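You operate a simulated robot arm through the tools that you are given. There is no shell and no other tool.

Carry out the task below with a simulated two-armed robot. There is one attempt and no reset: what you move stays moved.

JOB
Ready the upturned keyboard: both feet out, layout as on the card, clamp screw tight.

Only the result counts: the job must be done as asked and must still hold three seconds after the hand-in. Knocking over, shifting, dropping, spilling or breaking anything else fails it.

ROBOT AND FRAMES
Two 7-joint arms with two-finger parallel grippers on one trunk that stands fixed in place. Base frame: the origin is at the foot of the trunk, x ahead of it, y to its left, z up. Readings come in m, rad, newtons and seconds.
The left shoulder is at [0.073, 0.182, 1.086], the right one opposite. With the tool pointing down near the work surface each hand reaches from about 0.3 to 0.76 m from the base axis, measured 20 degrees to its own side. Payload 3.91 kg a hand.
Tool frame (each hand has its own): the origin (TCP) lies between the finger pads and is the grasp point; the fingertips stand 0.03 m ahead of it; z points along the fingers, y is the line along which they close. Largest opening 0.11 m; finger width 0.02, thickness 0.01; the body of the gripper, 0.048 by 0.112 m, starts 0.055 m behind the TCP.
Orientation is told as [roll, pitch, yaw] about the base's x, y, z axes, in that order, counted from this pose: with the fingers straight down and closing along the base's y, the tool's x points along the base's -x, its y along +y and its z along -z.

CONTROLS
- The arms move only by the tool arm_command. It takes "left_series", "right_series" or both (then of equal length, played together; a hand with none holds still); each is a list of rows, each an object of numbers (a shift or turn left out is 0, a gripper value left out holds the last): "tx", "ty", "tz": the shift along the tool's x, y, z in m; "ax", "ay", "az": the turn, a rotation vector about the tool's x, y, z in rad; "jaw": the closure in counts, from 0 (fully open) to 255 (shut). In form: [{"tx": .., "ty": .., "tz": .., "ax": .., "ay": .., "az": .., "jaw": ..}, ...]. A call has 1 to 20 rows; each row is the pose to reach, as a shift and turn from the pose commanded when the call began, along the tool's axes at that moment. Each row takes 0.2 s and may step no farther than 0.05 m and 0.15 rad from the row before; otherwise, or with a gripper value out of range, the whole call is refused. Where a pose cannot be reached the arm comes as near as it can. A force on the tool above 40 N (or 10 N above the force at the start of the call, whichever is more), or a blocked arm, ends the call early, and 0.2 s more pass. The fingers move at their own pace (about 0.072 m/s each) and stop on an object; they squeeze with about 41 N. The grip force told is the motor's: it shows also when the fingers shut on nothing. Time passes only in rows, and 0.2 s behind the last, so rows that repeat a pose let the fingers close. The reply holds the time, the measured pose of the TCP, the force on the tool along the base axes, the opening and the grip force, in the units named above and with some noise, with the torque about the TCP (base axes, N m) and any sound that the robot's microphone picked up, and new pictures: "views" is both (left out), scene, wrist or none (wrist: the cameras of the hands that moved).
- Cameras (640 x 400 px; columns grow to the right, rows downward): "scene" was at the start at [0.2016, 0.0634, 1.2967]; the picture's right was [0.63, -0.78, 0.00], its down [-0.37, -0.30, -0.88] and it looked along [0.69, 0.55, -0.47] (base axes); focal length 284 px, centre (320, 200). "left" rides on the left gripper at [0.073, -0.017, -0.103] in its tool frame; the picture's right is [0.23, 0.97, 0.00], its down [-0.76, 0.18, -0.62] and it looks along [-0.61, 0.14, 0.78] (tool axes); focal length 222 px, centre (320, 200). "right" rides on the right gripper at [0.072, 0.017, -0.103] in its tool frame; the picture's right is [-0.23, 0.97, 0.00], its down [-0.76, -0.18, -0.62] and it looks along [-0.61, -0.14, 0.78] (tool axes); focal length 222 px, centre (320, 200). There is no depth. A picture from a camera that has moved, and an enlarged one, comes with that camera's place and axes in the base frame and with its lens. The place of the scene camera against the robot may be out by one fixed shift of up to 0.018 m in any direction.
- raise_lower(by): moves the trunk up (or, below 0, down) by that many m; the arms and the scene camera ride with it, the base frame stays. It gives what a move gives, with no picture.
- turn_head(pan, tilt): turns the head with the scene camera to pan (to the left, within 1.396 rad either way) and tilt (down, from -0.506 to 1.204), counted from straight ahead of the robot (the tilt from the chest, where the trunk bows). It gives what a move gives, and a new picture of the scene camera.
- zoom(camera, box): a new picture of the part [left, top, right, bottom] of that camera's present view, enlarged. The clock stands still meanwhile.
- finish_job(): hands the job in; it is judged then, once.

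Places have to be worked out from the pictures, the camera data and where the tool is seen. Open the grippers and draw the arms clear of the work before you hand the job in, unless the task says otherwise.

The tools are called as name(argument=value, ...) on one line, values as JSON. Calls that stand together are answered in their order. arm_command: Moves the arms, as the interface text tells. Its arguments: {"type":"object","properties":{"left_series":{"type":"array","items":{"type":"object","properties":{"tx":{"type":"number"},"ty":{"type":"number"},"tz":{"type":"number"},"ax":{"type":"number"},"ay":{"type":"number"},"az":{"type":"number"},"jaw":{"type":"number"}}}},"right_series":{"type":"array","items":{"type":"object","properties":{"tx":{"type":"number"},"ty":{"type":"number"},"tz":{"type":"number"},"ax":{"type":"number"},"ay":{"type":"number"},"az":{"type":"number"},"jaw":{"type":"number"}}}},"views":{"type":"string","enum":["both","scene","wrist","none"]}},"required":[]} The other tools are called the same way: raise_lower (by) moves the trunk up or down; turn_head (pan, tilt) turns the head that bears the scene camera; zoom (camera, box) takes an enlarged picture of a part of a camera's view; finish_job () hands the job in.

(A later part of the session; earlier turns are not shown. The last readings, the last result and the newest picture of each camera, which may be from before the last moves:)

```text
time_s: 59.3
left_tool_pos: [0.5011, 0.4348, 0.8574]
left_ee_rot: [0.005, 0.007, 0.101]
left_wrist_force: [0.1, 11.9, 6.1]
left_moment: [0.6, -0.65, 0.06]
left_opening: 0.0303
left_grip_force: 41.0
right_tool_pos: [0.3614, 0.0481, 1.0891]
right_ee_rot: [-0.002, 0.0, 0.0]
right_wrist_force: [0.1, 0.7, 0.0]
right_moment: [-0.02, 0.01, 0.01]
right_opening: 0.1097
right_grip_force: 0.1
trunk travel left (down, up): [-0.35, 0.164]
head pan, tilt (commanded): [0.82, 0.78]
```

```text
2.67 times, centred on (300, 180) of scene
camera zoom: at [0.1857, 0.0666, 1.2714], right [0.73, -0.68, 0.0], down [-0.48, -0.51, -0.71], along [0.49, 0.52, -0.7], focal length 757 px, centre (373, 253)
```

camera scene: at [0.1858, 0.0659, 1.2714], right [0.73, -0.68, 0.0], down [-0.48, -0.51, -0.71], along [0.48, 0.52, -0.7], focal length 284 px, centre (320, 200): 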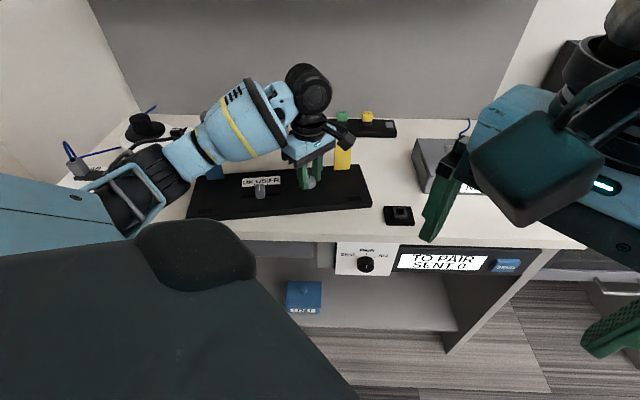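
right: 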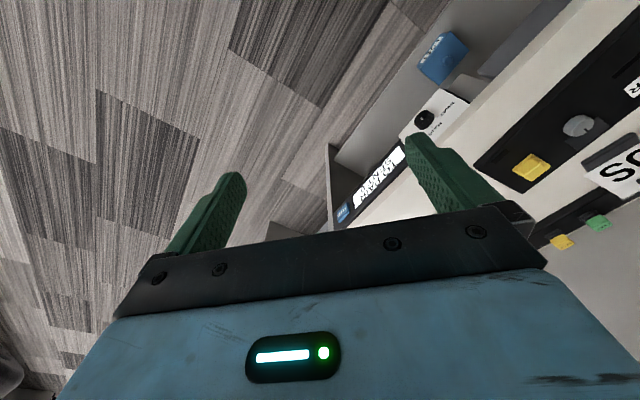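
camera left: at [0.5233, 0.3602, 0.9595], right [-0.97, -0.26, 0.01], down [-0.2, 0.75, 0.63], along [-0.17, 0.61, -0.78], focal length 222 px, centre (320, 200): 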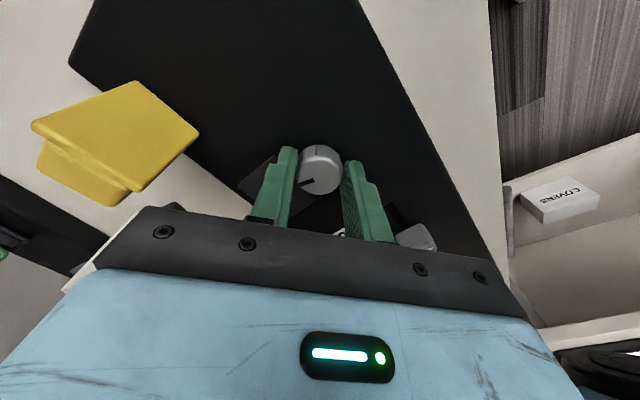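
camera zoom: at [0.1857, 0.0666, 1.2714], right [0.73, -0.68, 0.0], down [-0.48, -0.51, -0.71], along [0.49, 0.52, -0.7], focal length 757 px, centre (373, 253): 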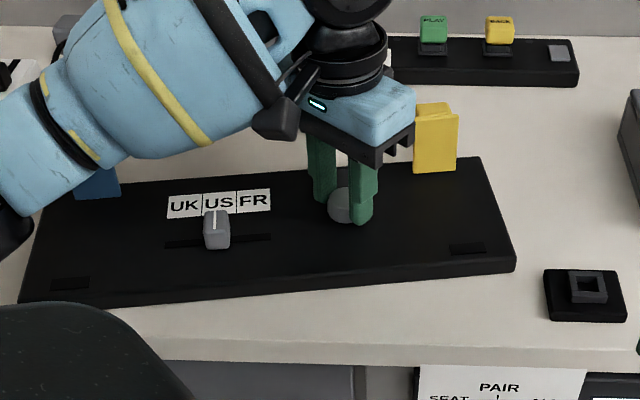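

Total 1.8 rad clockwise, still turning freely; side load has built up again. I relieve it (2.5 mm sideways, 1 mm up) and continue 0.5 rad.

arm_command(left_series=[{"ty": 0.0025, "tz": -0.001}, {"ty": 0.0025, "tz": -0.001, "az": 0.1}, {"ty": 0.0025, "tz": -0.001, "az": 0.2}, {"ty": 0.0025, "tz": -0.001, "az": 0.3}, {"ty": 0.0025, "tz": -0.001, "az": 0.4}, {"ty": 0.0025, "tz": -0.001, "az": 0.5}], views="none")

zoom(camera="left", box=[220, 80, 420, 205])

zoom(camera="scene", box=[180, 130, 420, 230])

```text
time_s: 60.7
left_tool_pos: [0.5003, 0.4362, 0.8585]
left_ee_rot: [-0.002, 0.009, -0.403]
left_wrist_force: [1.3, 1.6, -0.6]
left_moment: [-0.11, -0.37, 0.0]
left_opening: 0.0304
left_grip_force: 41.2
right_tool_pos: [0.3622, 0.0478, 1.0889]
right_ee_rot: [-0.001, 0.0, 0.0]
right_wrist_force: [-0.1, 0.3, 0.3]
right_moment: [0.02, 0.01, 0.0]
right_opening: 0.1099
right_grip_force: 0.0
trunk travel left (down, up): [-0.35, 0.164]
head pan, tilt (commanded): [0.82, 0.78]
```

```text
3.20 times, centred on (320, 142) of left
camera zoom: at [0.4287, 0.4491, 0.9609], right [0.17, 0.99, 0.0], down [0.78, -0.13, 0.62], along [0.61, -0.11, -0.79], focal length 711 px, centre (320, 384)
```

zoom: 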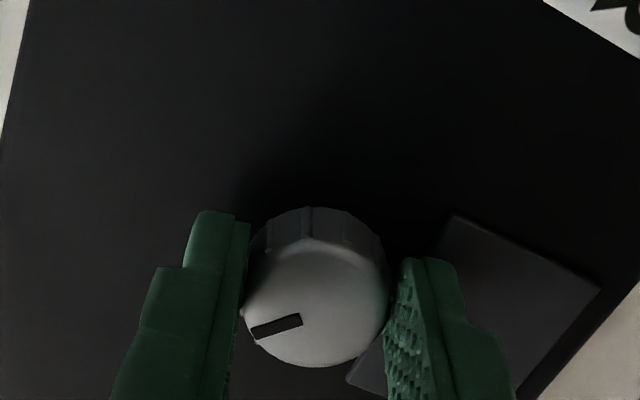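

```text
2.67 times, centred on (300, 180) of scene
camera zoom: at [0.1867, 0.0663, 1.2712], right [0.73, -0.68, 0.0], down [-0.48, -0.51, -0.71], along [0.48, 0.52, -0.7], focal length 757 px, centre (373, 253)
```

zoom: 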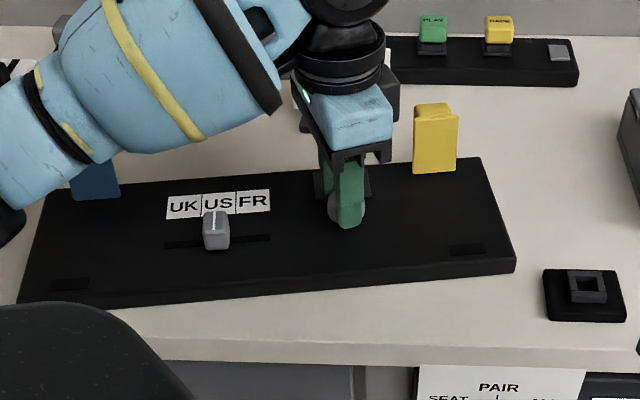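

Now 2.3 rad in total and forces are near zero. I continue another 0.5 rad clockwise.

arm_command(left_series=[{"az": 0.1}, {"az": 0.2}, {"az": 0.3}, {"az": 0.4}, {"az": 0.5}], views="scene")

zoom(camera="left", box=[220, 80, 420, 205])

zoom(camera="scene", box=[180, 130, 420, 230])

```text
time_s: 61.9
left_tool_pos: [0.5019, 0.4353, 0.8583]
left_ee_rot: [-0.005, 0.007, -0.9]
left_wrist_force: [0.6, 0.6, 0.3]
left_moment: [0.66, 0.32, -0.02]
left_opening: 0.0303
left_grip_force: 40.5
right_tool_pos: [0.3621, 0.0471, 1.0882]
right_ee_rot: [0.002, 0.001, -0.001]
right_wrist_force: [-0.2, 0.3, -0.8]
right_moment: [0.02, 0.01, -0.04]
right_opening: 0.11
right_grip_force: 0.1
trunk travel left (down, up): [-0.35, 0.164]
head pan, tilt (commanded): [0.82, 0.78]
camera scene: at [0.1866, 0.0659, 1.2713], right [0.73, -0.68, 0.0], down [-0.48, -0.51, -0.71], along [0.48, 0.52, -0.7], focal length 284 px, centre (320, 200)
```

scene: 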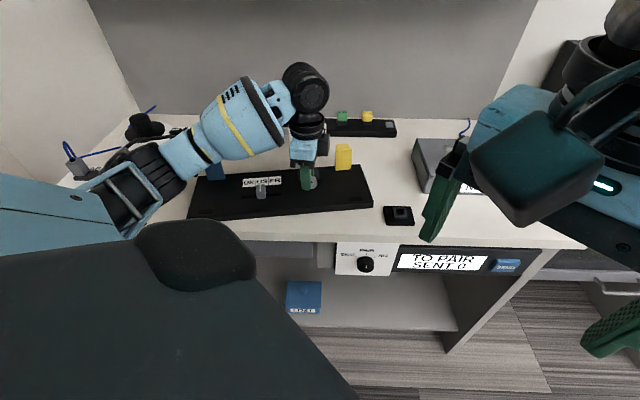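

```text
3.20 times, centred on (320, 142) of left
camera zoom: at [0.4441, 0.4828, 0.9613], right [0.62, 0.78, 0.0], down [0.62, -0.49, 0.62], along [0.48, -0.39, -0.79], focal length 711 px, centre (320, 384)
```

zoom: 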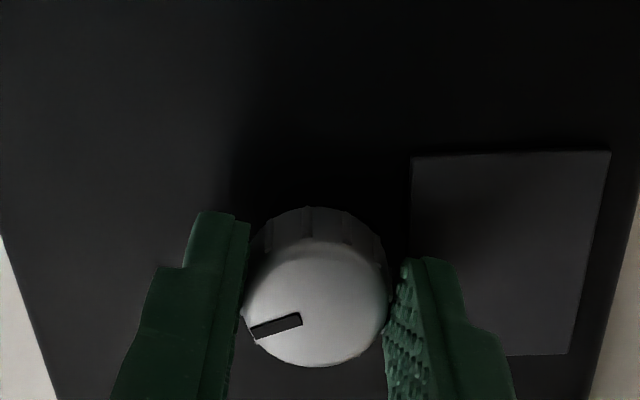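

```text
2.67 times, centred on (300, 180) of scene
camera zoom: at [0.1866, 0.0659, 1.2713], right [0.73, -0.68, 0.0], down [-0.48, -0.51, -0.71], along [0.48, 0.52, -0.7], focal length 757 px, centre (373, 253)
```

zoom: 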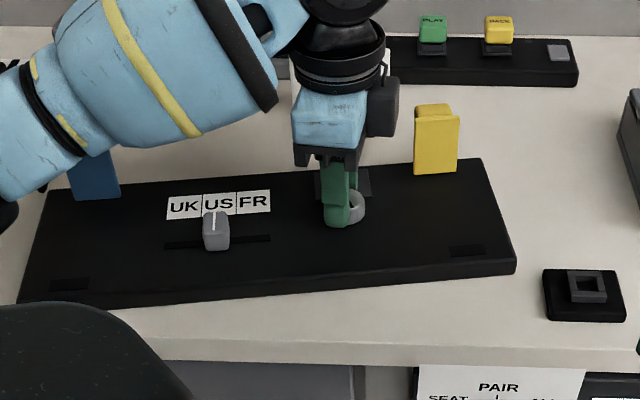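

2.8 rad in total, no end torque yet and the hand still follows. I continue another 0.5 rad.

arm_command(left_series=[{"az": 0.1}, {"az": 0.2}, {"az": 0.3}, {"az": 0.4}, {"az": 0.5}], views="scene")

zoom(camera="left", box=[220, 80, 420, 205])

zoom(camera="scene", box=[180, 130, 420, 230])

```text
time_s: 63.1
left_tool_pos: [0.5025, 0.4362, 0.8575]
left_ee_rot: [-0.005, 0.004, -1.401]
left_wrist_force: [2.4, -2.1, 0.5]
left_moment: [0.31, 0.04, 0.0]
left_opening: 0.0302
left_grip_force: 41.1
right_tool_pos: [0.3629, 0.0476, 1.0894]
right_ee_rot: [0.001, -0.001, 0.0]
right_wrist_force: [0.3, -0.1, -0.4]
right_moment: [-0.02, -0.04, -0.01]
right_opening: 0.1102
right_grip_force: 0.1
trunk travel left (down, up): [-0.35, 0.164]
head pan, tilt (commanded): [0.82, 0.78]
camera scene: at [0.1869, 0.0657, 1.2713], right [0.73, -0.68, 0.0], down [-0.48, -0.51, -0.71], along [0.48, 0.52, -0.7], focal length 284 px, centre (320, 200)
```

scene: 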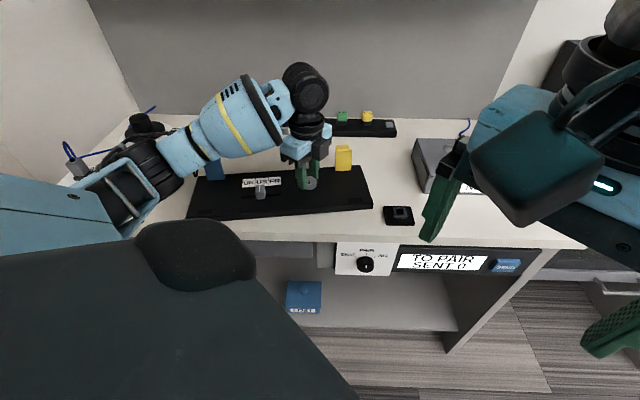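

```text
3.20 times, centred on (320, 142) of left
camera zoom: at [0.4733, 0.5048, 0.9611], right [0.92, 0.39, -0.01], down [0.31, -0.72, 0.62], along [0.24, -0.57, -0.78], focal length 711 px, centre (320, 384)
```

zoom: 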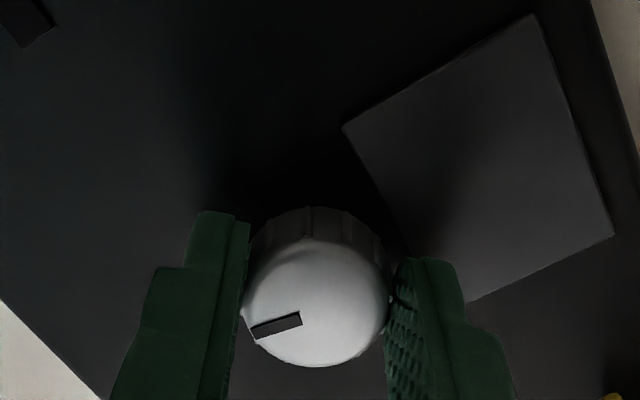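

```text
2.67 times, centred on (300, 180) of scene
camera zoom: at [0.1869, 0.0657, 1.2713], right [0.73, -0.68, 0.0], down [-0.48, -0.51, -0.71], along [0.48, 0.52, -0.7], focal length 757 px, centre (373, 253)
```

zoom: 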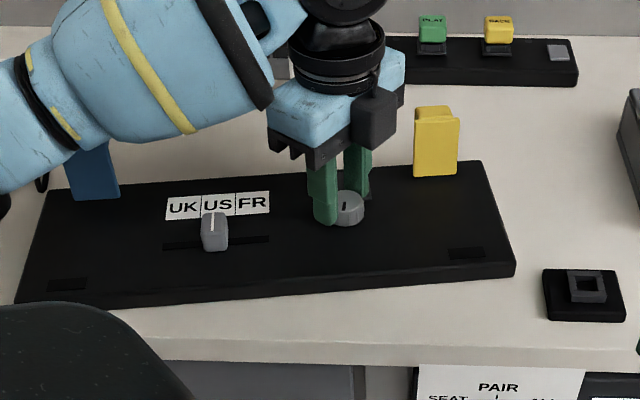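

3.3 rad total (mark now points toward the robot), still free. I continue another 0.5 rad.

arm_command(left_series=[{"az": 0.1}, {"az": 0.2}, {"az": 0.3}, {"az": 0.4}, {"az": 0.5}], views="scene")

zoom(camera="left", box=[220, 80, 420, 205])

zoom(camera="scene", box=[180, 130, 420, 230])

```text
time_s: 64.3
left_tool_pos: [0.5034, 0.4369, 0.858]
left_ee_rot: [-0.006, 0.003, -1.901]
left_wrist_force: [3.5, -2.8, -0.9]
left_moment: [0.36, -0.3, 0.01]
left_opening: 0.0302
left_grip_force: 40.9
right_tool_pos: [0.3625, 0.0462, 1.0893]
right_ee_rot: [0.001, 0.0, 0.001]
right_wrist_force: [0.4, 0.5, 0.6]
right_moment: [-0.04, -0.03, -0.01]
right_opening: 0.1102
right_grip_force: 0.0
trunk travel left (down, up): [-0.35, 0.164]
head pan, tilt (commanded): [0.82, 0.78]
camera scene: at [0.1868, 0.0655, 1.2713], right [0.73, -0.68, 0.0], down [-0.48, -0.51, -0.71], along [0.48, 0.52, -0.7], focal length 284 px, centre (320, 200)
```

scene: 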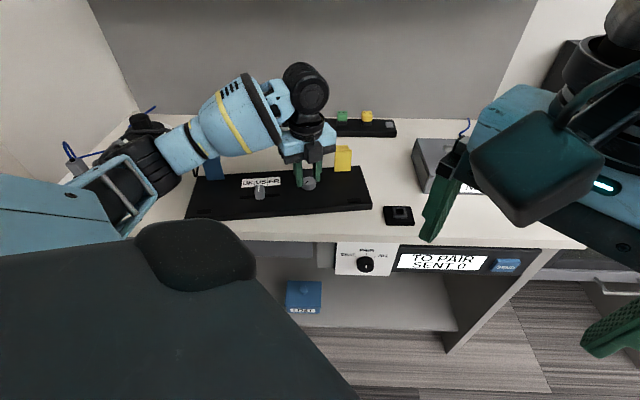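

```text
3.20 times, centred on (320, 142) of left
camera zoom: at [0.5099, 0.5103, 0.9608], right [0.99, -0.1, -0.01], down [-0.07, -0.78, 0.62], along [-0.07, -0.62, -0.78], focal length 711 px, centre (320, 384)
```

zoom: 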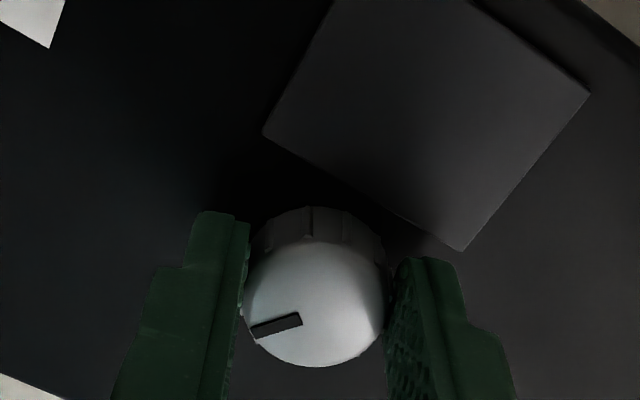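

```text
2.67 times, centred on (300, 180) of scene
camera zoom: at [0.1868, 0.0655, 1.2713], right [0.73, -0.68, 0.0], down [-0.48, -0.51, -0.71], along [0.48, 0.52, -0.7], focal length 757 px, centre (373, 253)
```

zoom: 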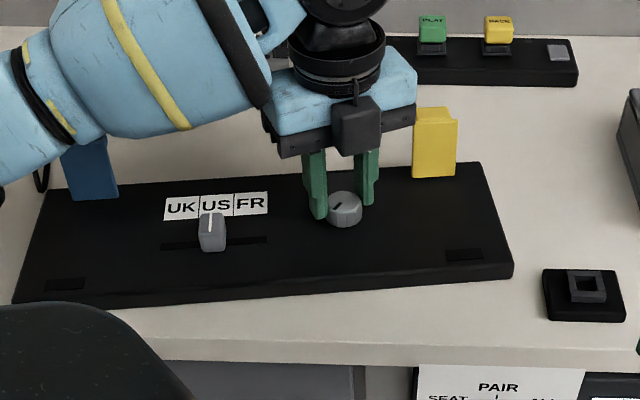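

3.8 rad total, still no torque. I continue 0.5 rad, watching for any reach warning.

arm_command(left_series=[{"az": 0.1}, {"az": 0.2}, {"az": 0.3}, {"az": 0.4}, {"az": 0.5}], views="scene")

zoom(camera="left", box=[220, 80, 420, 205])

zoom(camera="scene", box=[180, 130, 420, 230])

```text
time_s: 65.5
left_tool_pos: [0.5015, 0.4354, 0.8595]
left_ee_rot: [-0.004, -0.004, -2.403]
left_wrist_force: [4.3, -5.3, 0.0]
left_moment: [0.24, -0.52, 0.04]
left_opening: 0.0305
left_grip_force: 41.1
right_tool_pos: [0.3641, 0.0466, 1.0895]
right_ee_rot: [0.002, 0.001, -0.002]
right_wrist_force: [0.0, -0.1, -0.3]
right_moment: [-0.04, -0.03, -0.04]
right_opening: 0.1099
right_grip_force: 0.1
trunk travel left (down, up): [-0.35, 0.164]
head pan, tilt (commanded): [0.82, 0.78]
camera scene: at [0.1867, 0.0652, 1.2713], right [0.73, -0.68, 0.0], down [-0.48, -0.51, -0.71], along [0.48, 0.52, -0.7], focal length 284 px, centre (320, 200)
```

scene: 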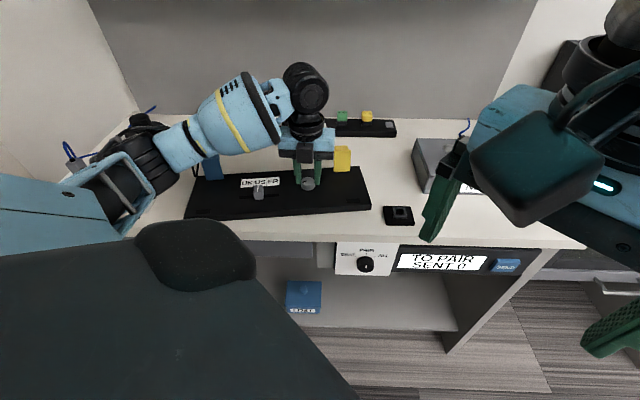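

```text
3.20 times, centred on (320, 142) of left
camera zoom: at [0.5442, 0.4972, 0.9608], right [0.82, -0.57, -0.01], down [-0.44, -0.65, 0.62], along [-0.36, -0.51, -0.78], focal length 711 px, centre (320, 384)
```

zoom: 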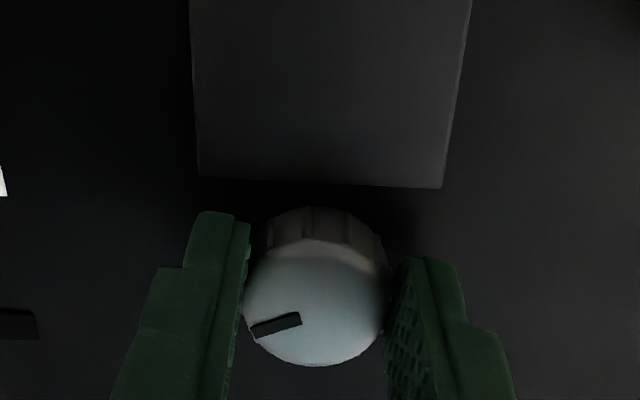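

```text
2.67 times, centred on (300, 180) of scene
camera zoom: at [0.1867, 0.0652, 1.2713], right [0.73, -0.68, 0.0], down [-0.48, -0.51, -0.71], along [0.48, 0.52, -0.7], focal length 757 px, centre (373, 253)
```

zoom: 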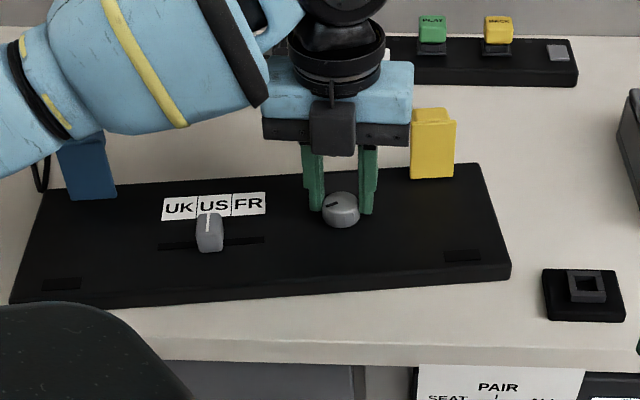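

4.3 rad total. I relieve the side load by 2 mm and continue another 0.5 rad.

arm_command(left_series=[{"ty": 0.002}, {"ty": 0.002, "az": 0.1}, {"ty": 0.002, "az": 0.2}, {"ty": 0.002, "az": 0.3}, {"ty": 0.002, "az": 0.4}, {"ty": 0.002, "az": 0.5}], views="scene")

zoom(camera="left", box=[220, 80, 420, 205])

zoom(camera="scene", box=[180, 130, 420, 230])

```text
time_s: 66.9
left_tool_pos: [0.5024, 0.4342, 0.8574]
left_ee_rot: [-0.005, -0.007, -2.901]
left_wrist_force: [0.7, -4.5, -0.8]
left_moment: [-0.11, -0.1, 0.49]
left_opening: 0.0303
left_grip_force: 41.1
right_tool_pos: [0.3618, 0.0472, 1.0905]
right_ee_rot: [0.002, -0.001, 0.0]
right_wrist_force: [0.1, 0.0, 0.4]
right_moment: [0.02, 0.0, 0.0]
right_opening: 0.1099
right_grip_force: 0.0
trunk travel left (down, up): [-0.35, 0.164]
head pan, tilt (commanded): [0.82, 0.78]
camera scene: at [0.1865, 0.0654, 1.2713], right [0.73, -0.68, 0.0], down [-0.48, -0.51, -0.71], along [0.48, 0.52, -0.7], focal length 284 px, centre (320, 200)
```

scene: 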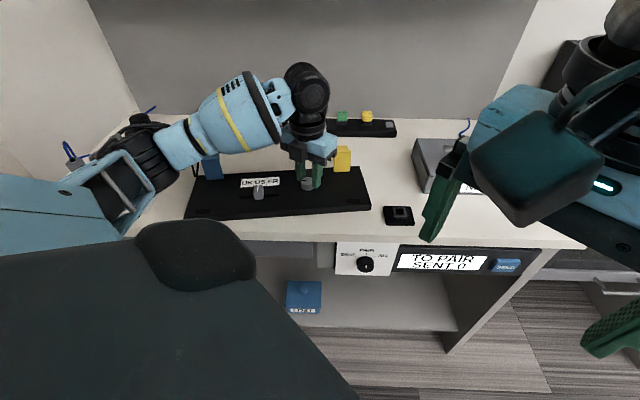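

```text
3.20 times, centred on (320, 142) of left
camera zoom: at [0.57, 0.4682, 0.9603], right [0.45, -0.89, -0.01], down [-0.69, -0.36, 0.63], along [-0.56, -0.28, -0.78], focal length 711 px, centre (320, 384)
```

zoom: 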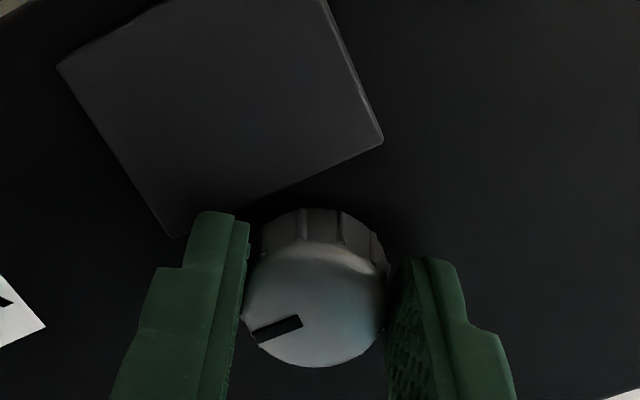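

```text
2.67 times, centred on (300, 180) of scene
camera zoom: at [0.1865, 0.0654, 1.2713], right [0.73, -0.68, 0.0], down [-0.48, -0.51, -0.71], along [0.48, 0.52, -0.7], focal length 757 px, centre (373, 253)
```

zoom: 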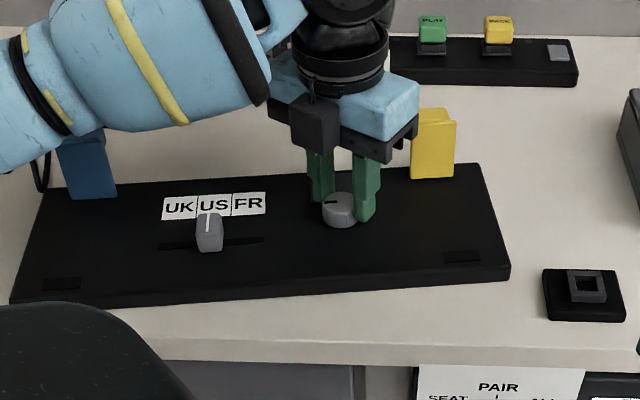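

A torque of 0.49 N·m about the screw axis has appeared after about 4.8 rad: the screw is tightening. I turn a bit further in small steps to make it tight, watching that the keyboard does not turn.

arm_command(left_series=[{"az": 0.05}, {"az": 0.1}, {"az": 0.1}], views="scene")

zoom(camera="left", box=[220, 80, 420, 205])

zoom(camera="scene", box=[180, 130, 420, 230])

```text
time_s: 67.7
left_tool_pos: [0.5024, 0.4334, 0.8577]
left_ee_rot: [-0.005, -0.006, -3.0]
left_wrist_force: [3.2, -5.3, 0.1]
left_moment: [-0.17, -0.16, 0.28]
left_opening: 0.0301
left_grip_force: 41.1
right_tool_pos: [0.3626, 0.0472, 1.0886]
right_ee_rot: [0.002, 0.0, 0.0]
right_wrist_force: [0.0, -0.2, -0.4]
right_moment: [0.0, -0.01, -0.02]
right_opening: 0.11
right_grip_force: 0.0
trunk travel left (down, up): [-0.35, 0.164]
head pan, tilt (commanded): [0.82, 0.78]
camera scene: at [0.1868, 0.0653, 1.2713], right [0.73, -0.68, 0.0], down [-0.48, -0.51, -0.71], along [0.48, 0.52, -0.7], focal length 284 px, centre (320, 200)
```

scene: 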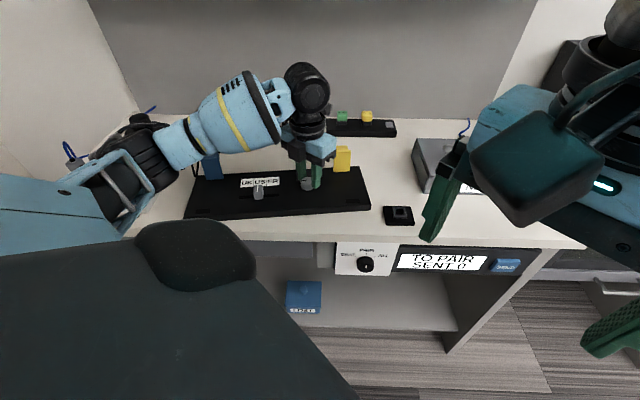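

```text
3.20 times, centred on (320, 142) of left
camera zoom: at [0.5731, 0.4613, 0.9607], right [0.36, -0.93, -0.01], down [-0.72, -0.29, 0.63], along [-0.59, -0.22, -0.78], focal length 711 px, centre (320, 384)
```

zoom: 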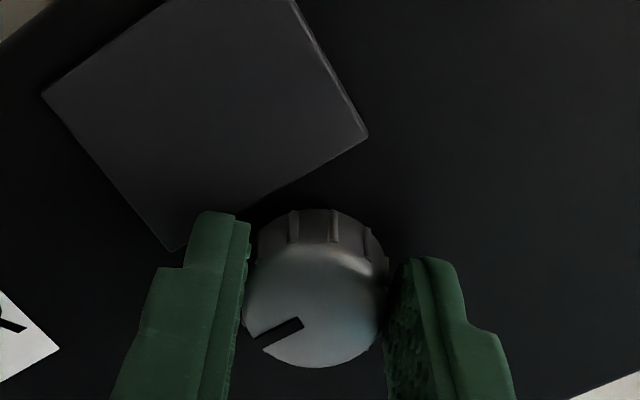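

```text
2.67 times, centred on (300, 180) of scene
camera zoom: at [0.1868, 0.0653, 1.2713], right [0.73, -0.68, 0.0], down [-0.48, -0.51, -0.71], along [0.48, 0.52, -0.7], focal length 757 px, centre (373, 253)
```

zoom: 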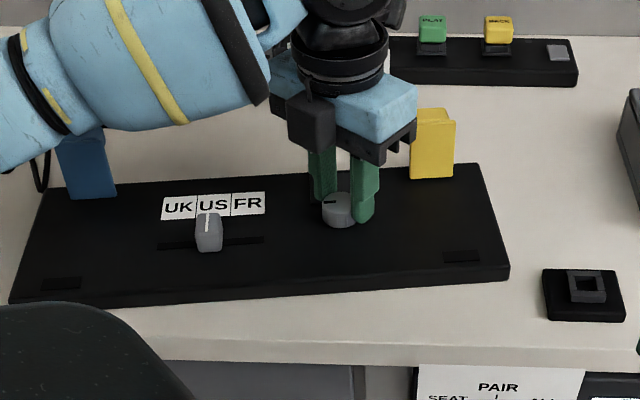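

The knob's mark has slipped relative to the fingers: the screw is at its hard stop (about 270° clockwise) at ~0.5 N·m, i.e. tight. I open the jaws and rise straight up.

arm_command(left_series=[{"jaw": 180}, {"jaw": 120}, {"jaw": 120}, {"jaw": 120, "tz": -0.03}, {"jaw": 120, "tz": -0.07}, {"jaw": 120, "tz": -0.11}], views="both")

zoom(camera="scene", box=[180, 130, 420, 230])

zoom(camera="scene", box=[260, 140, 360, 202])

```text
time_s: 69.1
left_tool_pos: [0.5009, 0.4328, 0.9698]
left_ee_rot: [-0.004, -0.008, -2.999]
left_wrist_force: [-0.2, -0.5, 0.3]
left_moment: [0.02, -0.02, 0.0]
left_opening: 0.0581
left_grip_force: 0.1
right_tool_pos: [0.3615, 0.0473, 1.0892]
right_ee_rot: [0.002, 0.0, -0.001]
right_wrist_force: [-0.3, -0.3, -0.8]
right_moment: [-0.01, -0.05, 0.0]
right_opening: 0.1099
right_grip_force: 0.0
trunk travel left (down, up): [-0.35, 0.164]
head pan, tilt (commanded): [0.82, 0.78]
camera scene: at [0.1857, 0.0653, 1.2715], right [0.73, -0.68, 0.0], down [-0.48, -0.51, -0.71], along [0.49, 0.52, -0.7], focal length 284 px, centre (320, 200)
camera left: at [0.5717, 0.46, 1.071], right [0.36, -0.93, -0.01], down [-0.72, -0.29, 0.63], along [-0.59, -0.22, -0.78], focal length 222 px, centre (320, 200)
```

scene: 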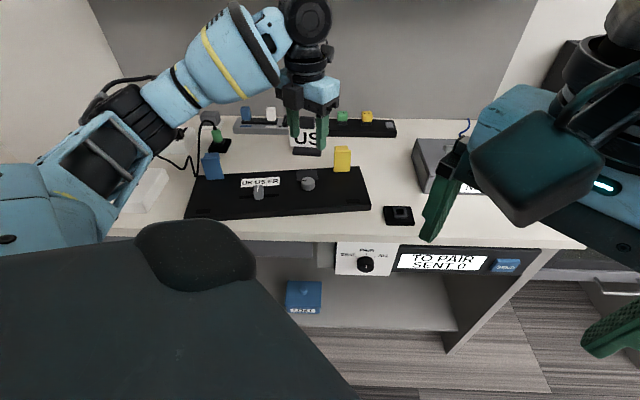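
left: 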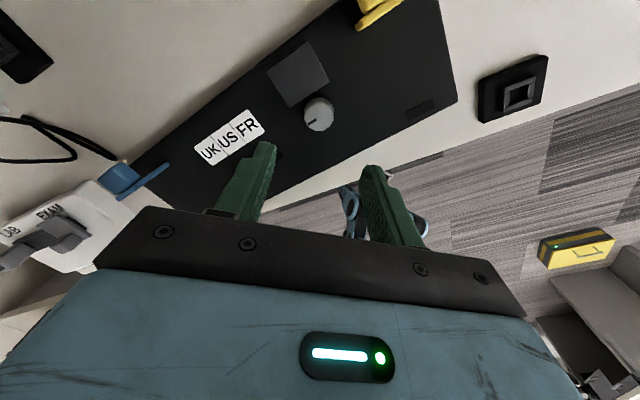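

```text
2.67 times, centred on (300, 180) of scene
camera zoom: at [0.1857, 0.0653, 1.2715], right [0.73, -0.68, 0.0], down [-0.48, -0.51, -0.71], along [0.49, 0.52, -0.7], focal length 757 px, centre (373, 253)
```

zoom: 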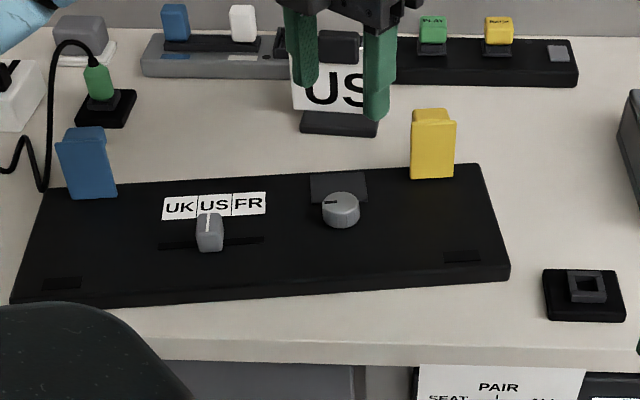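

```text
6.40 times, centred on (310, 171) of scene
camera zoom: at [0.1857, 0.0653, 1.2715], right [0.73, -0.68, 0.0], down [-0.48, -0.51, -0.71], along [0.49, 0.52, -0.7], focal length 1816 px, centre (384, 386)
```

zoom: 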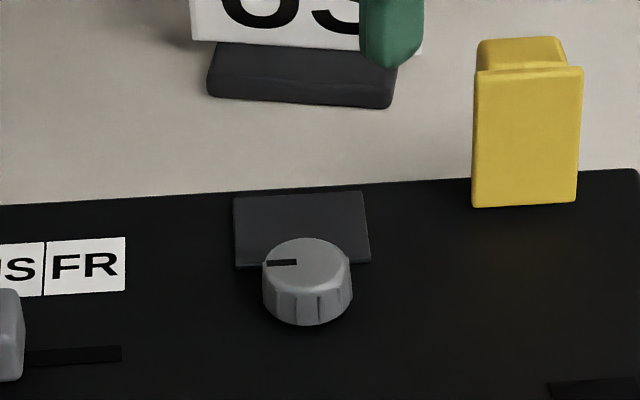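

The mark has gone from 12 o'clock to 9 o'clock, i.e. 270° clockwise. To be certain it is a true stop I'll re-grip once and try a further twist; first I zoom to locate the knob centre.

zoom(camera="left", box=[240, 60, 400, 160])

arm_command(left_series=[{"az": -0.14}, {"az": -0.28}, {"az": -0.42}, {"az": -0.56}, {"az": -0.7}], views="wrist")

zoom(camera="left", box=[240, 60, 400, 160])

```text
4.00 times, centred on (320, 110) of left
camera zoom: at [0.5717, 0.46, 1.071], right [0.36, -0.93, -0.01], down [-0.72, -0.29, 0.63], along [-0.59, -0.22, -0.78], focal length 888 px, centre (320, 560)
```

zoom: 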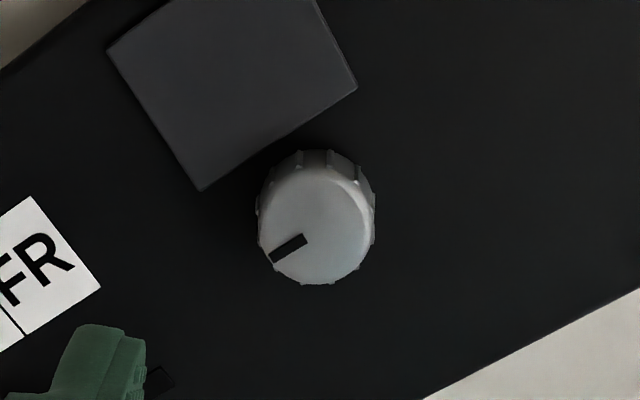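

```text
time_s: 70.3
left_tool_pos: [0.5019, 0.4337, 0.9678]
left_ee_rot: [-0.006, 0.0, -2.295]
left_wrist_force: [0.1, -0.8, 0.2]
left_moment: [0.03, -0.02, -0.03]
left_opening: 0.0581
left_grip_force: 0.1
right_tool_pos: [0.3628, 0.0477, 1.0892]
right_ee_rot: [0.002, 0.0, 0.0]
right_wrist_force: [-0.3, 0.0, 0.4]
right_moment: [-0.02, -0.03, 0.04]
right_opening: 0.1101
right_grip_force: 0.1
trunk travel left (down, up): [-0.35, 0.164]
head pan, tilt (commanded): [0.82, 0.78]
camera left: at [0.5391, 0.4996, 1.0707], right [0.88, -0.48, -0.01], down [-0.37, -0.69, 0.62], along [-0.3, -0.55, -0.78], focal length 222 px, centre (320, 200)
```

left: 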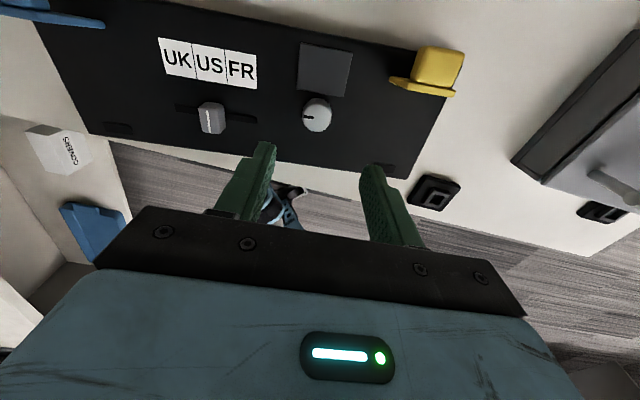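

```text
4.00 times, centred on (320, 110) of left
camera zoom: at [0.5391, 0.4996, 1.0707], right [0.88, -0.48, -0.01], down [-0.37, -0.69, 0.62], along [-0.3, -0.55, -0.78], focal length 888 px, centre (320, 560)
```

zoom: 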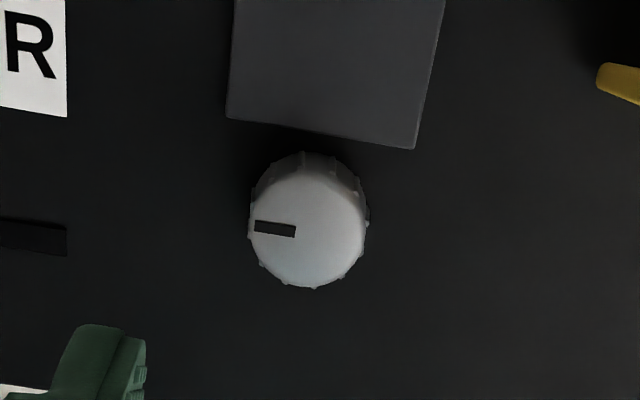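

The knob centre is about 2 mm and 3 mm off the TCP. I descend over it again, grip, and prepare for the confirming twist.

arm_command(left_series=[{"tx": -0.002, "ty": -0.0034, "tz": 0.03}, {"tx": -0.002, "ty": -0.0034, "tz": 0.07}, {"tx": -0.002, "ty": -0.0034, "tz": 0.095}, {"tx": -0.002, "ty": -0.0034, "tz": 0.111}, {"tx": -0.002, "ty": -0.0034, "tz": 0.111, "jaw": 170}, {"tx": -0.002, "ty": -0.0034, "tz": 0.111, "jaw": 220}, {"tx": -0.002, "ty": -0.0034, "tz": 0.111, "jaw": 255}, {"tx": -0.002, "ty": -0.0034, "tz": 0.111, "jaw": 255}], views="both")

zoom(camera="left", box=[220, 80, 420, 205])

```text
time_s: 72.1
left_tool_pos: [0.5002, 0.4345, 0.8574]
left_ee_rot: [-0.007, -0.003, -2.298]
left_wrist_force: [5.3, -4.0, -0.5]
left_moment: [0.56, -0.38, 0.06]
left_opening: 0.0303
left_grip_force: 41.4
right_tool_pos: [0.3627, 0.0472, 1.0892]
right_ee_rot: [0.002, 0.0, 0.002]
right_wrist_force: [0.5, 0.4, -0.2]
right_moment: [-0.02, -0.01, 0.01]
right_opening: 0.11
right_grip_force: 0.1
trunk travel left (down, up): [-0.35, 0.164]
head pan, tilt (commanded): [0.82, 0.78]
camera scene: at [0.1869, 0.0655, 1.2713], right [0.73, -0.68, 0.0], down [-0.48, -0.51, -0.71], along [0.48, 0.52, -0.7], focal length 284 px, centre (320, 200)
camera left: at [0.5356, 0.5007, 0.9592], right [0.88, -0.48, -0.01], down [-0.37, -0.69, 0.62], along [-0.3, -0.54, -0.78], focal length 222 px, centre (320, 200)
```

scene: 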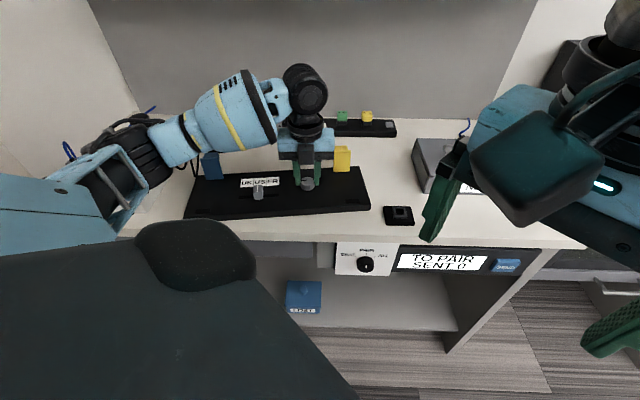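
left: 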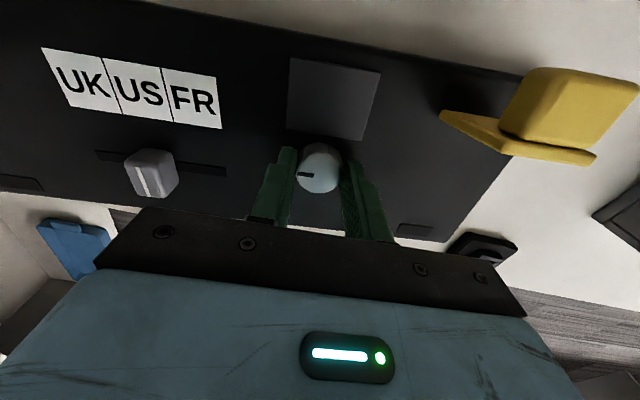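

```text
3.20 times, centred on (320, 142) of left
camera zoom: at [0.5356, 0.5007, 0.9592], right [0.88, -0.48, -0.01], down [-0.37, -0.69, 0.62], along [-0.3, -0.54, -0.78], focal length 711 px, centre (320, 384)
```

zoom: 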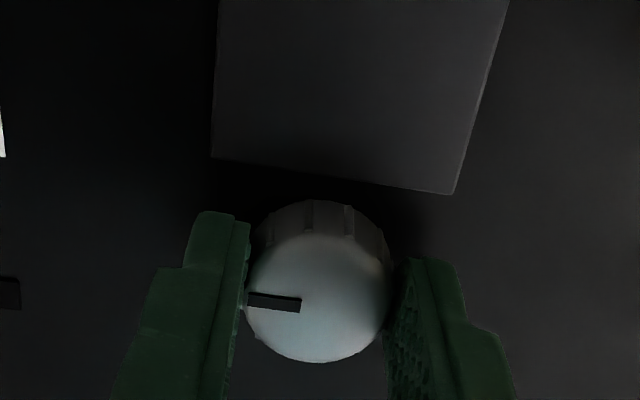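

Gripped again. I relieve the side load and twist clockwise 0.2 rad to see whether it goes any further.

arm_command(left_series=[{"ty": 0.0014}, {"ty": 0.0014, "az": 0.06}, {"ty": 0.0014, "az": 0.12}, {"ty": 0.0014, "az": 0.18}], views="scene")

zoom(camera="left", box=[220, 80, 420, 205])

zoom(camera="scene", box=[180, 130, 420, 230])

```text
time_s: 73.1
left_tool_pos: [0.4998, 0.4354, 0.8579]
left_ee_rot: [-0.007, -0.002, -2.48]
left_wrist_force: [-2.8, 2.4, -1.1]
left_moment: [0.07, 0.16, 0.44]
left_opening: 0.0307
left_grip_force: 41.3
right_tool_pos: [0.3609, 0.0473, 1.0894]
right_ee_rot: [0.002, 0.001, -0.001]
right_wrist_force: [0.6, -0.5, 0.7]
right_moment: [0.01, -0.02, -0.01]
right_opening: 0.11
right_grip_force: 0.0
trunk travel left (down, up): [-0.35, 0.164]
head pan, tilt (commanded): [0.82, 0.78]
camera scene: at [0.1859, 0.066, 1.2714], right [0.73, -0.68, 0.0], down [-0.48, -0.51, -0.71], along [0.48, 0.52, -0.7], focal length 284 px, centre (320, 200)
```

scene: 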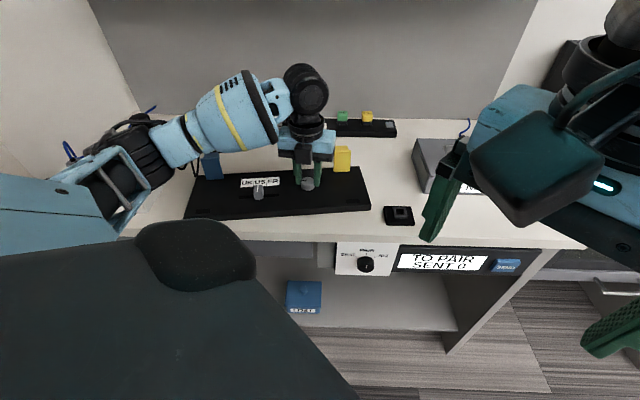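

```text
3.20 times, centred on (320, 142) of left
camera zoom: at [0.5471, 0.493, 0.9595], right [0.78, -0.63, -0.01], down [-0.49, -0.61, 0.62], along [-0.4, -0.48, -0.78], focal length 711 px, centre (320, 384)
```

zoom: 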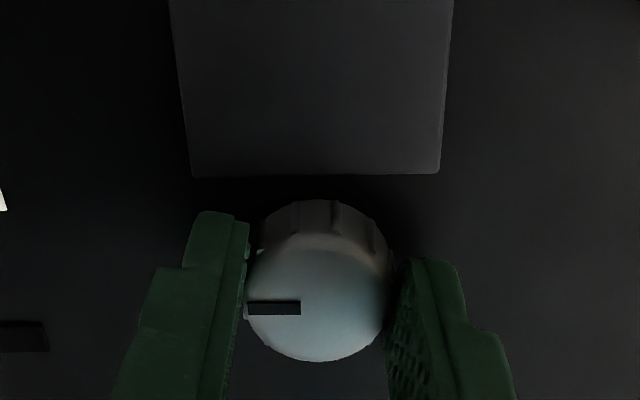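

```text
2.67 times, centred on (300, 180) of scene
camera zoom: at [0.1859, 0.066, 1.2714], right [0.73, -0.68, 0.0], down [-0.48, -0.51, -0.71], along [0.48, 0.52, -0.7], focal length 757 px, centre (373, 253)
```

zoom: 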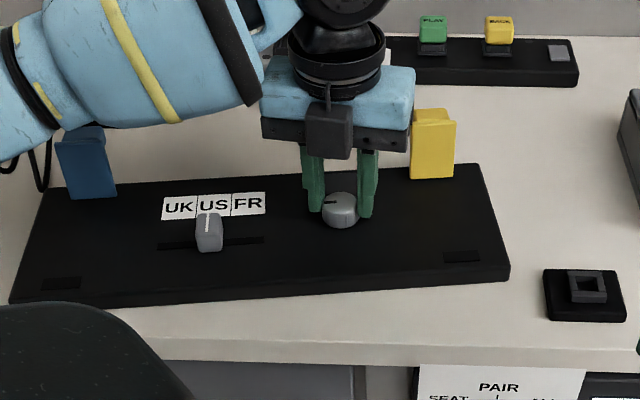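

The knob did not turn (it slipped in the fingers at 0.44 N·m): it is at the hard stop, tight. I open, rise, and begin unwinding the wrist.

arm_command(left_series=[{"jaw": 180}, {"jaw": 110}, {"jaw": 110}, {"jaw": 110, "tz": -0.03}, {"jaw": 110, "tz": -0.07}, {"jaw": 110, "tz": -0.11}, {"jaw": 110, "tz": -0.14}, {"tz": -0.14, "az": -0.14}, {"tz": -0.14, "az": -0.28}, {"tz": -0.14, "az": -0.42}, {"tz": -0.14, "az": -0.56}, {"tz": -0.14, "az": -0.7}, {"tz": -0.14, "az": -0.84}, {"tz": -0.14, "az": -0.98}, {"tz": -0.14, "az": -1.12}, {"tz": -0.14, "az": -1.26}, {"tz": -0.14, "az": -1.4}, {"tz": -0.14, "az": -1.54}, {"tz": -0.14, "az": -1.68}], views="both")

zoom(camera="scene", box=[180, 130, 420, 230])

```text
time_s: 77.1
left_tool_pos: [0.5013, 0.4328, 0.9969]
left_ee_rot: [-0.004, 0.007, -0.796]
left_wrist_force: [0.0, -0.9, 0.5]
left_moment: [-0.03, 0.03, 0.01]
left_opening: 0.0628
left_grip_force: 0.1
right_tool_pos: [0.3627, 0.0466, 1.0897]
right_ee_rot: [0.002, 0.0, 0.001]
right_wrist_force: [-0.2, 0.5, 0.3]
right_moment: [0.01, -0.01, 0.01]
right_opening: 0.1102
right_grip_force: 0.0
trunk travel left (down, up): [-0.35, 0.164]
head pan, tilt (commanded): [0.82, 0.78]
camera scene: at [0.1863, 0.0657, 1.2714], right [0.73, -0.68, 0.0], down [-0.48, -0.51, -0.71], along [0.48, 0.52, -0.7], focal length 284 px, centre (320, 200)
camera left: at [0.4389, 0.4738, 1.1004], right [0.54, 0.84, 0.0], down [0.66, -0.42, 0.62], along [0.52, -0.33, -0.79], focal length 222 px, centre (320, 200)
```

scene: 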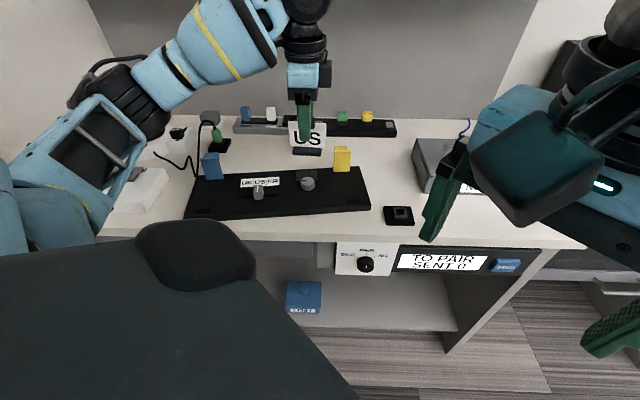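
left: 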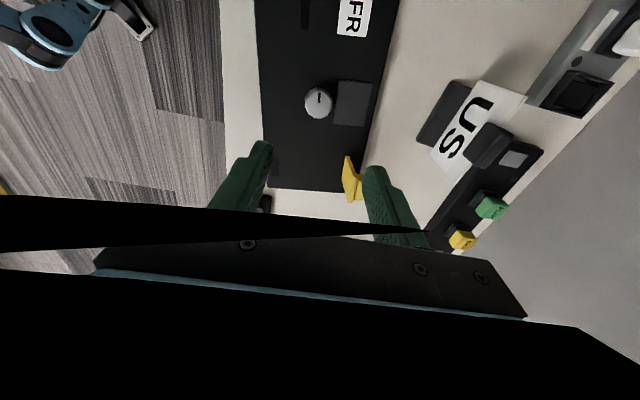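

```text
2.67 times, centred on (300, 180) of scene
camera zoom: at [0.1863, 0.0657, 1.2714], right [0.73, -0.68, 0.0], down [-0.48, -0.51, -0.71], along [0.48, 0.52, -0.7], focal length 757 px, centre (373, 253)
```

zoom: 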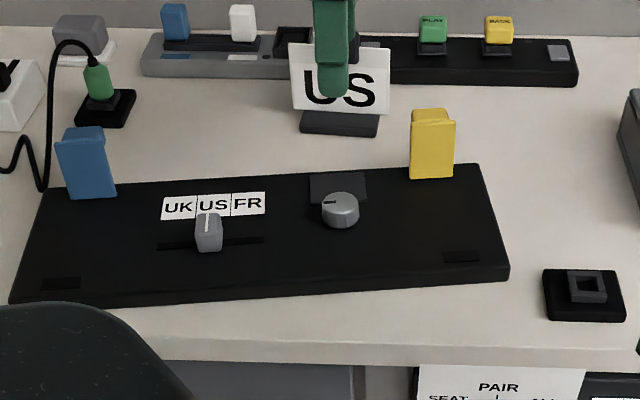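

Everything on the keyboard is set: both feet up, slider at US, screw tight. The keyboard itself ended about 2.5 cm nearer to me than it started, so I'll unwind the wrist and move in front of it, to nudge it gently back with both fingertips on its front edge.

arm_command(left_series=[{"tx": 0.0042, "ty": -0.0083, "az": -0.132, "jaw": 0}, {"tx": 0.0085, "ty": -0.0166, "az": -0.264, "jaw": 0}, {"tx": 0.0127, "ty": -0.025, "az": -0.396, "jaw": 0}, {"tx": 0.017, "ty": -0.0333, "az": -0.528, "jaw": 0}, {"tx": 0.0212, "ty": -0.0416, "az": -0.66, "jaw": 0}, {"tx": 0.0255, "ty": -0.05, "az": -0.792, "jaw": 0}, {"tx": 0.0297, "ty": -0.0583, "az": -0.924, "jaw": 0}, {"tx": 0.034, "ty": -0.0666, "az": -1.056, "jaw": 0}, {"tx": 0.0382, "ty": -0.075, "az": -1.188, "jaw": 0}, {"tx": 0.0425, "ty": -0.0833, "az": -1.32, "jaw": 0}, {"tx": 0.0467, "ty": -0.0916, "az": -1.452, "jaw": 0}, {"tx": 0.051, "ty": -0.1, "az": -1.584, "jaw": 0}, {"tx": 0.0552, "ty": -0.1083, "az": -1.714, "jaw": 0}, {"tx": 0.0552, "ty": -0.1083, "tz": 0.03, "az": -1.714, "jaw": 0}], views="both")

zoom(camera="scene", box=[180, 130, 420, 230])

```text
time_s: 80.1
left_tool_pos: [0.3842, 0.3981, 0.968]
left_ee_rot: [0.008, 0.002, 0.917]
left_wrist_force: [-1.0, -0.7, 0.5]
left_moment: [0.0, -0.02, 0.02]
left_opening: 0.1098
left_grip_force: 0.0
right_tool_pos: [0.3623, 0.0479, 1.0886]
right_ee_rot: [0.0, 0.0, -0.001]
right_wrist_force: [0.4, 0.6, 0.0]
right_moment: [0.03, 0.02, 0.0]
right_opening: 0.1101
right_grip_force: 0.0
trunk travel left (down, up): [-0.35, 0.164]
head pan, tilt (commanded): [0.82, 0.78]
camera scene: at [0.1864, 0.0661, 1.2713], right [0.73, -0.68, 0.0], down [-0.48, -0.51, -0.71], along [0.48, 0.52, -0.7], focal length 284 px, centre (320, 200)
camera left: at [0.3545, 0.3301, 1.0706], right [-0.91, 0.41, 0.01], down [0.33, 0.71, 0.62], along [0.25, 0.57, -0.78], focal length 222 px, centre (320, 200)
```

scene: 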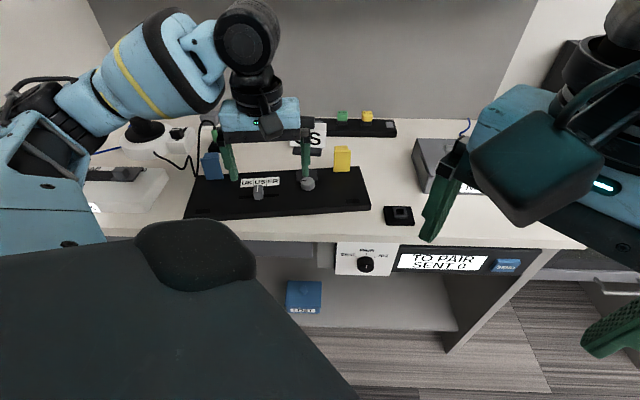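
left: 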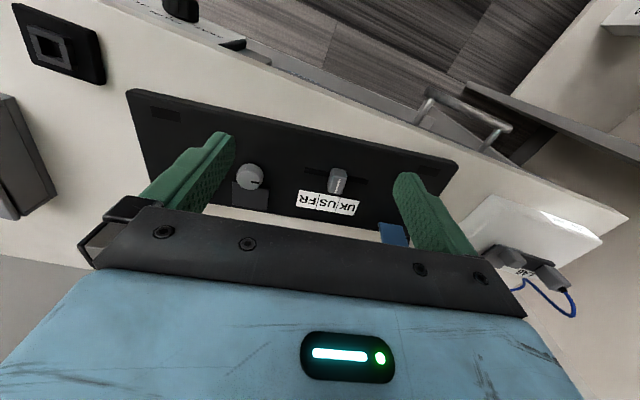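

```text
2.67 times, centred on (300, 180) of scene
camera zoom: at [0.1864, 0.0661, 1.2713], right [0.73, -0.68, 0.0], down [-0.48, -0.51, -0.71], along [0.48, 0.52, -0.7], focal length 757 px, centre (373, 253)
```

zoom: 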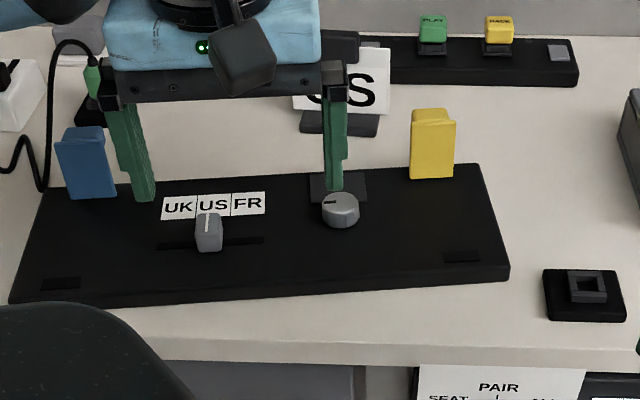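

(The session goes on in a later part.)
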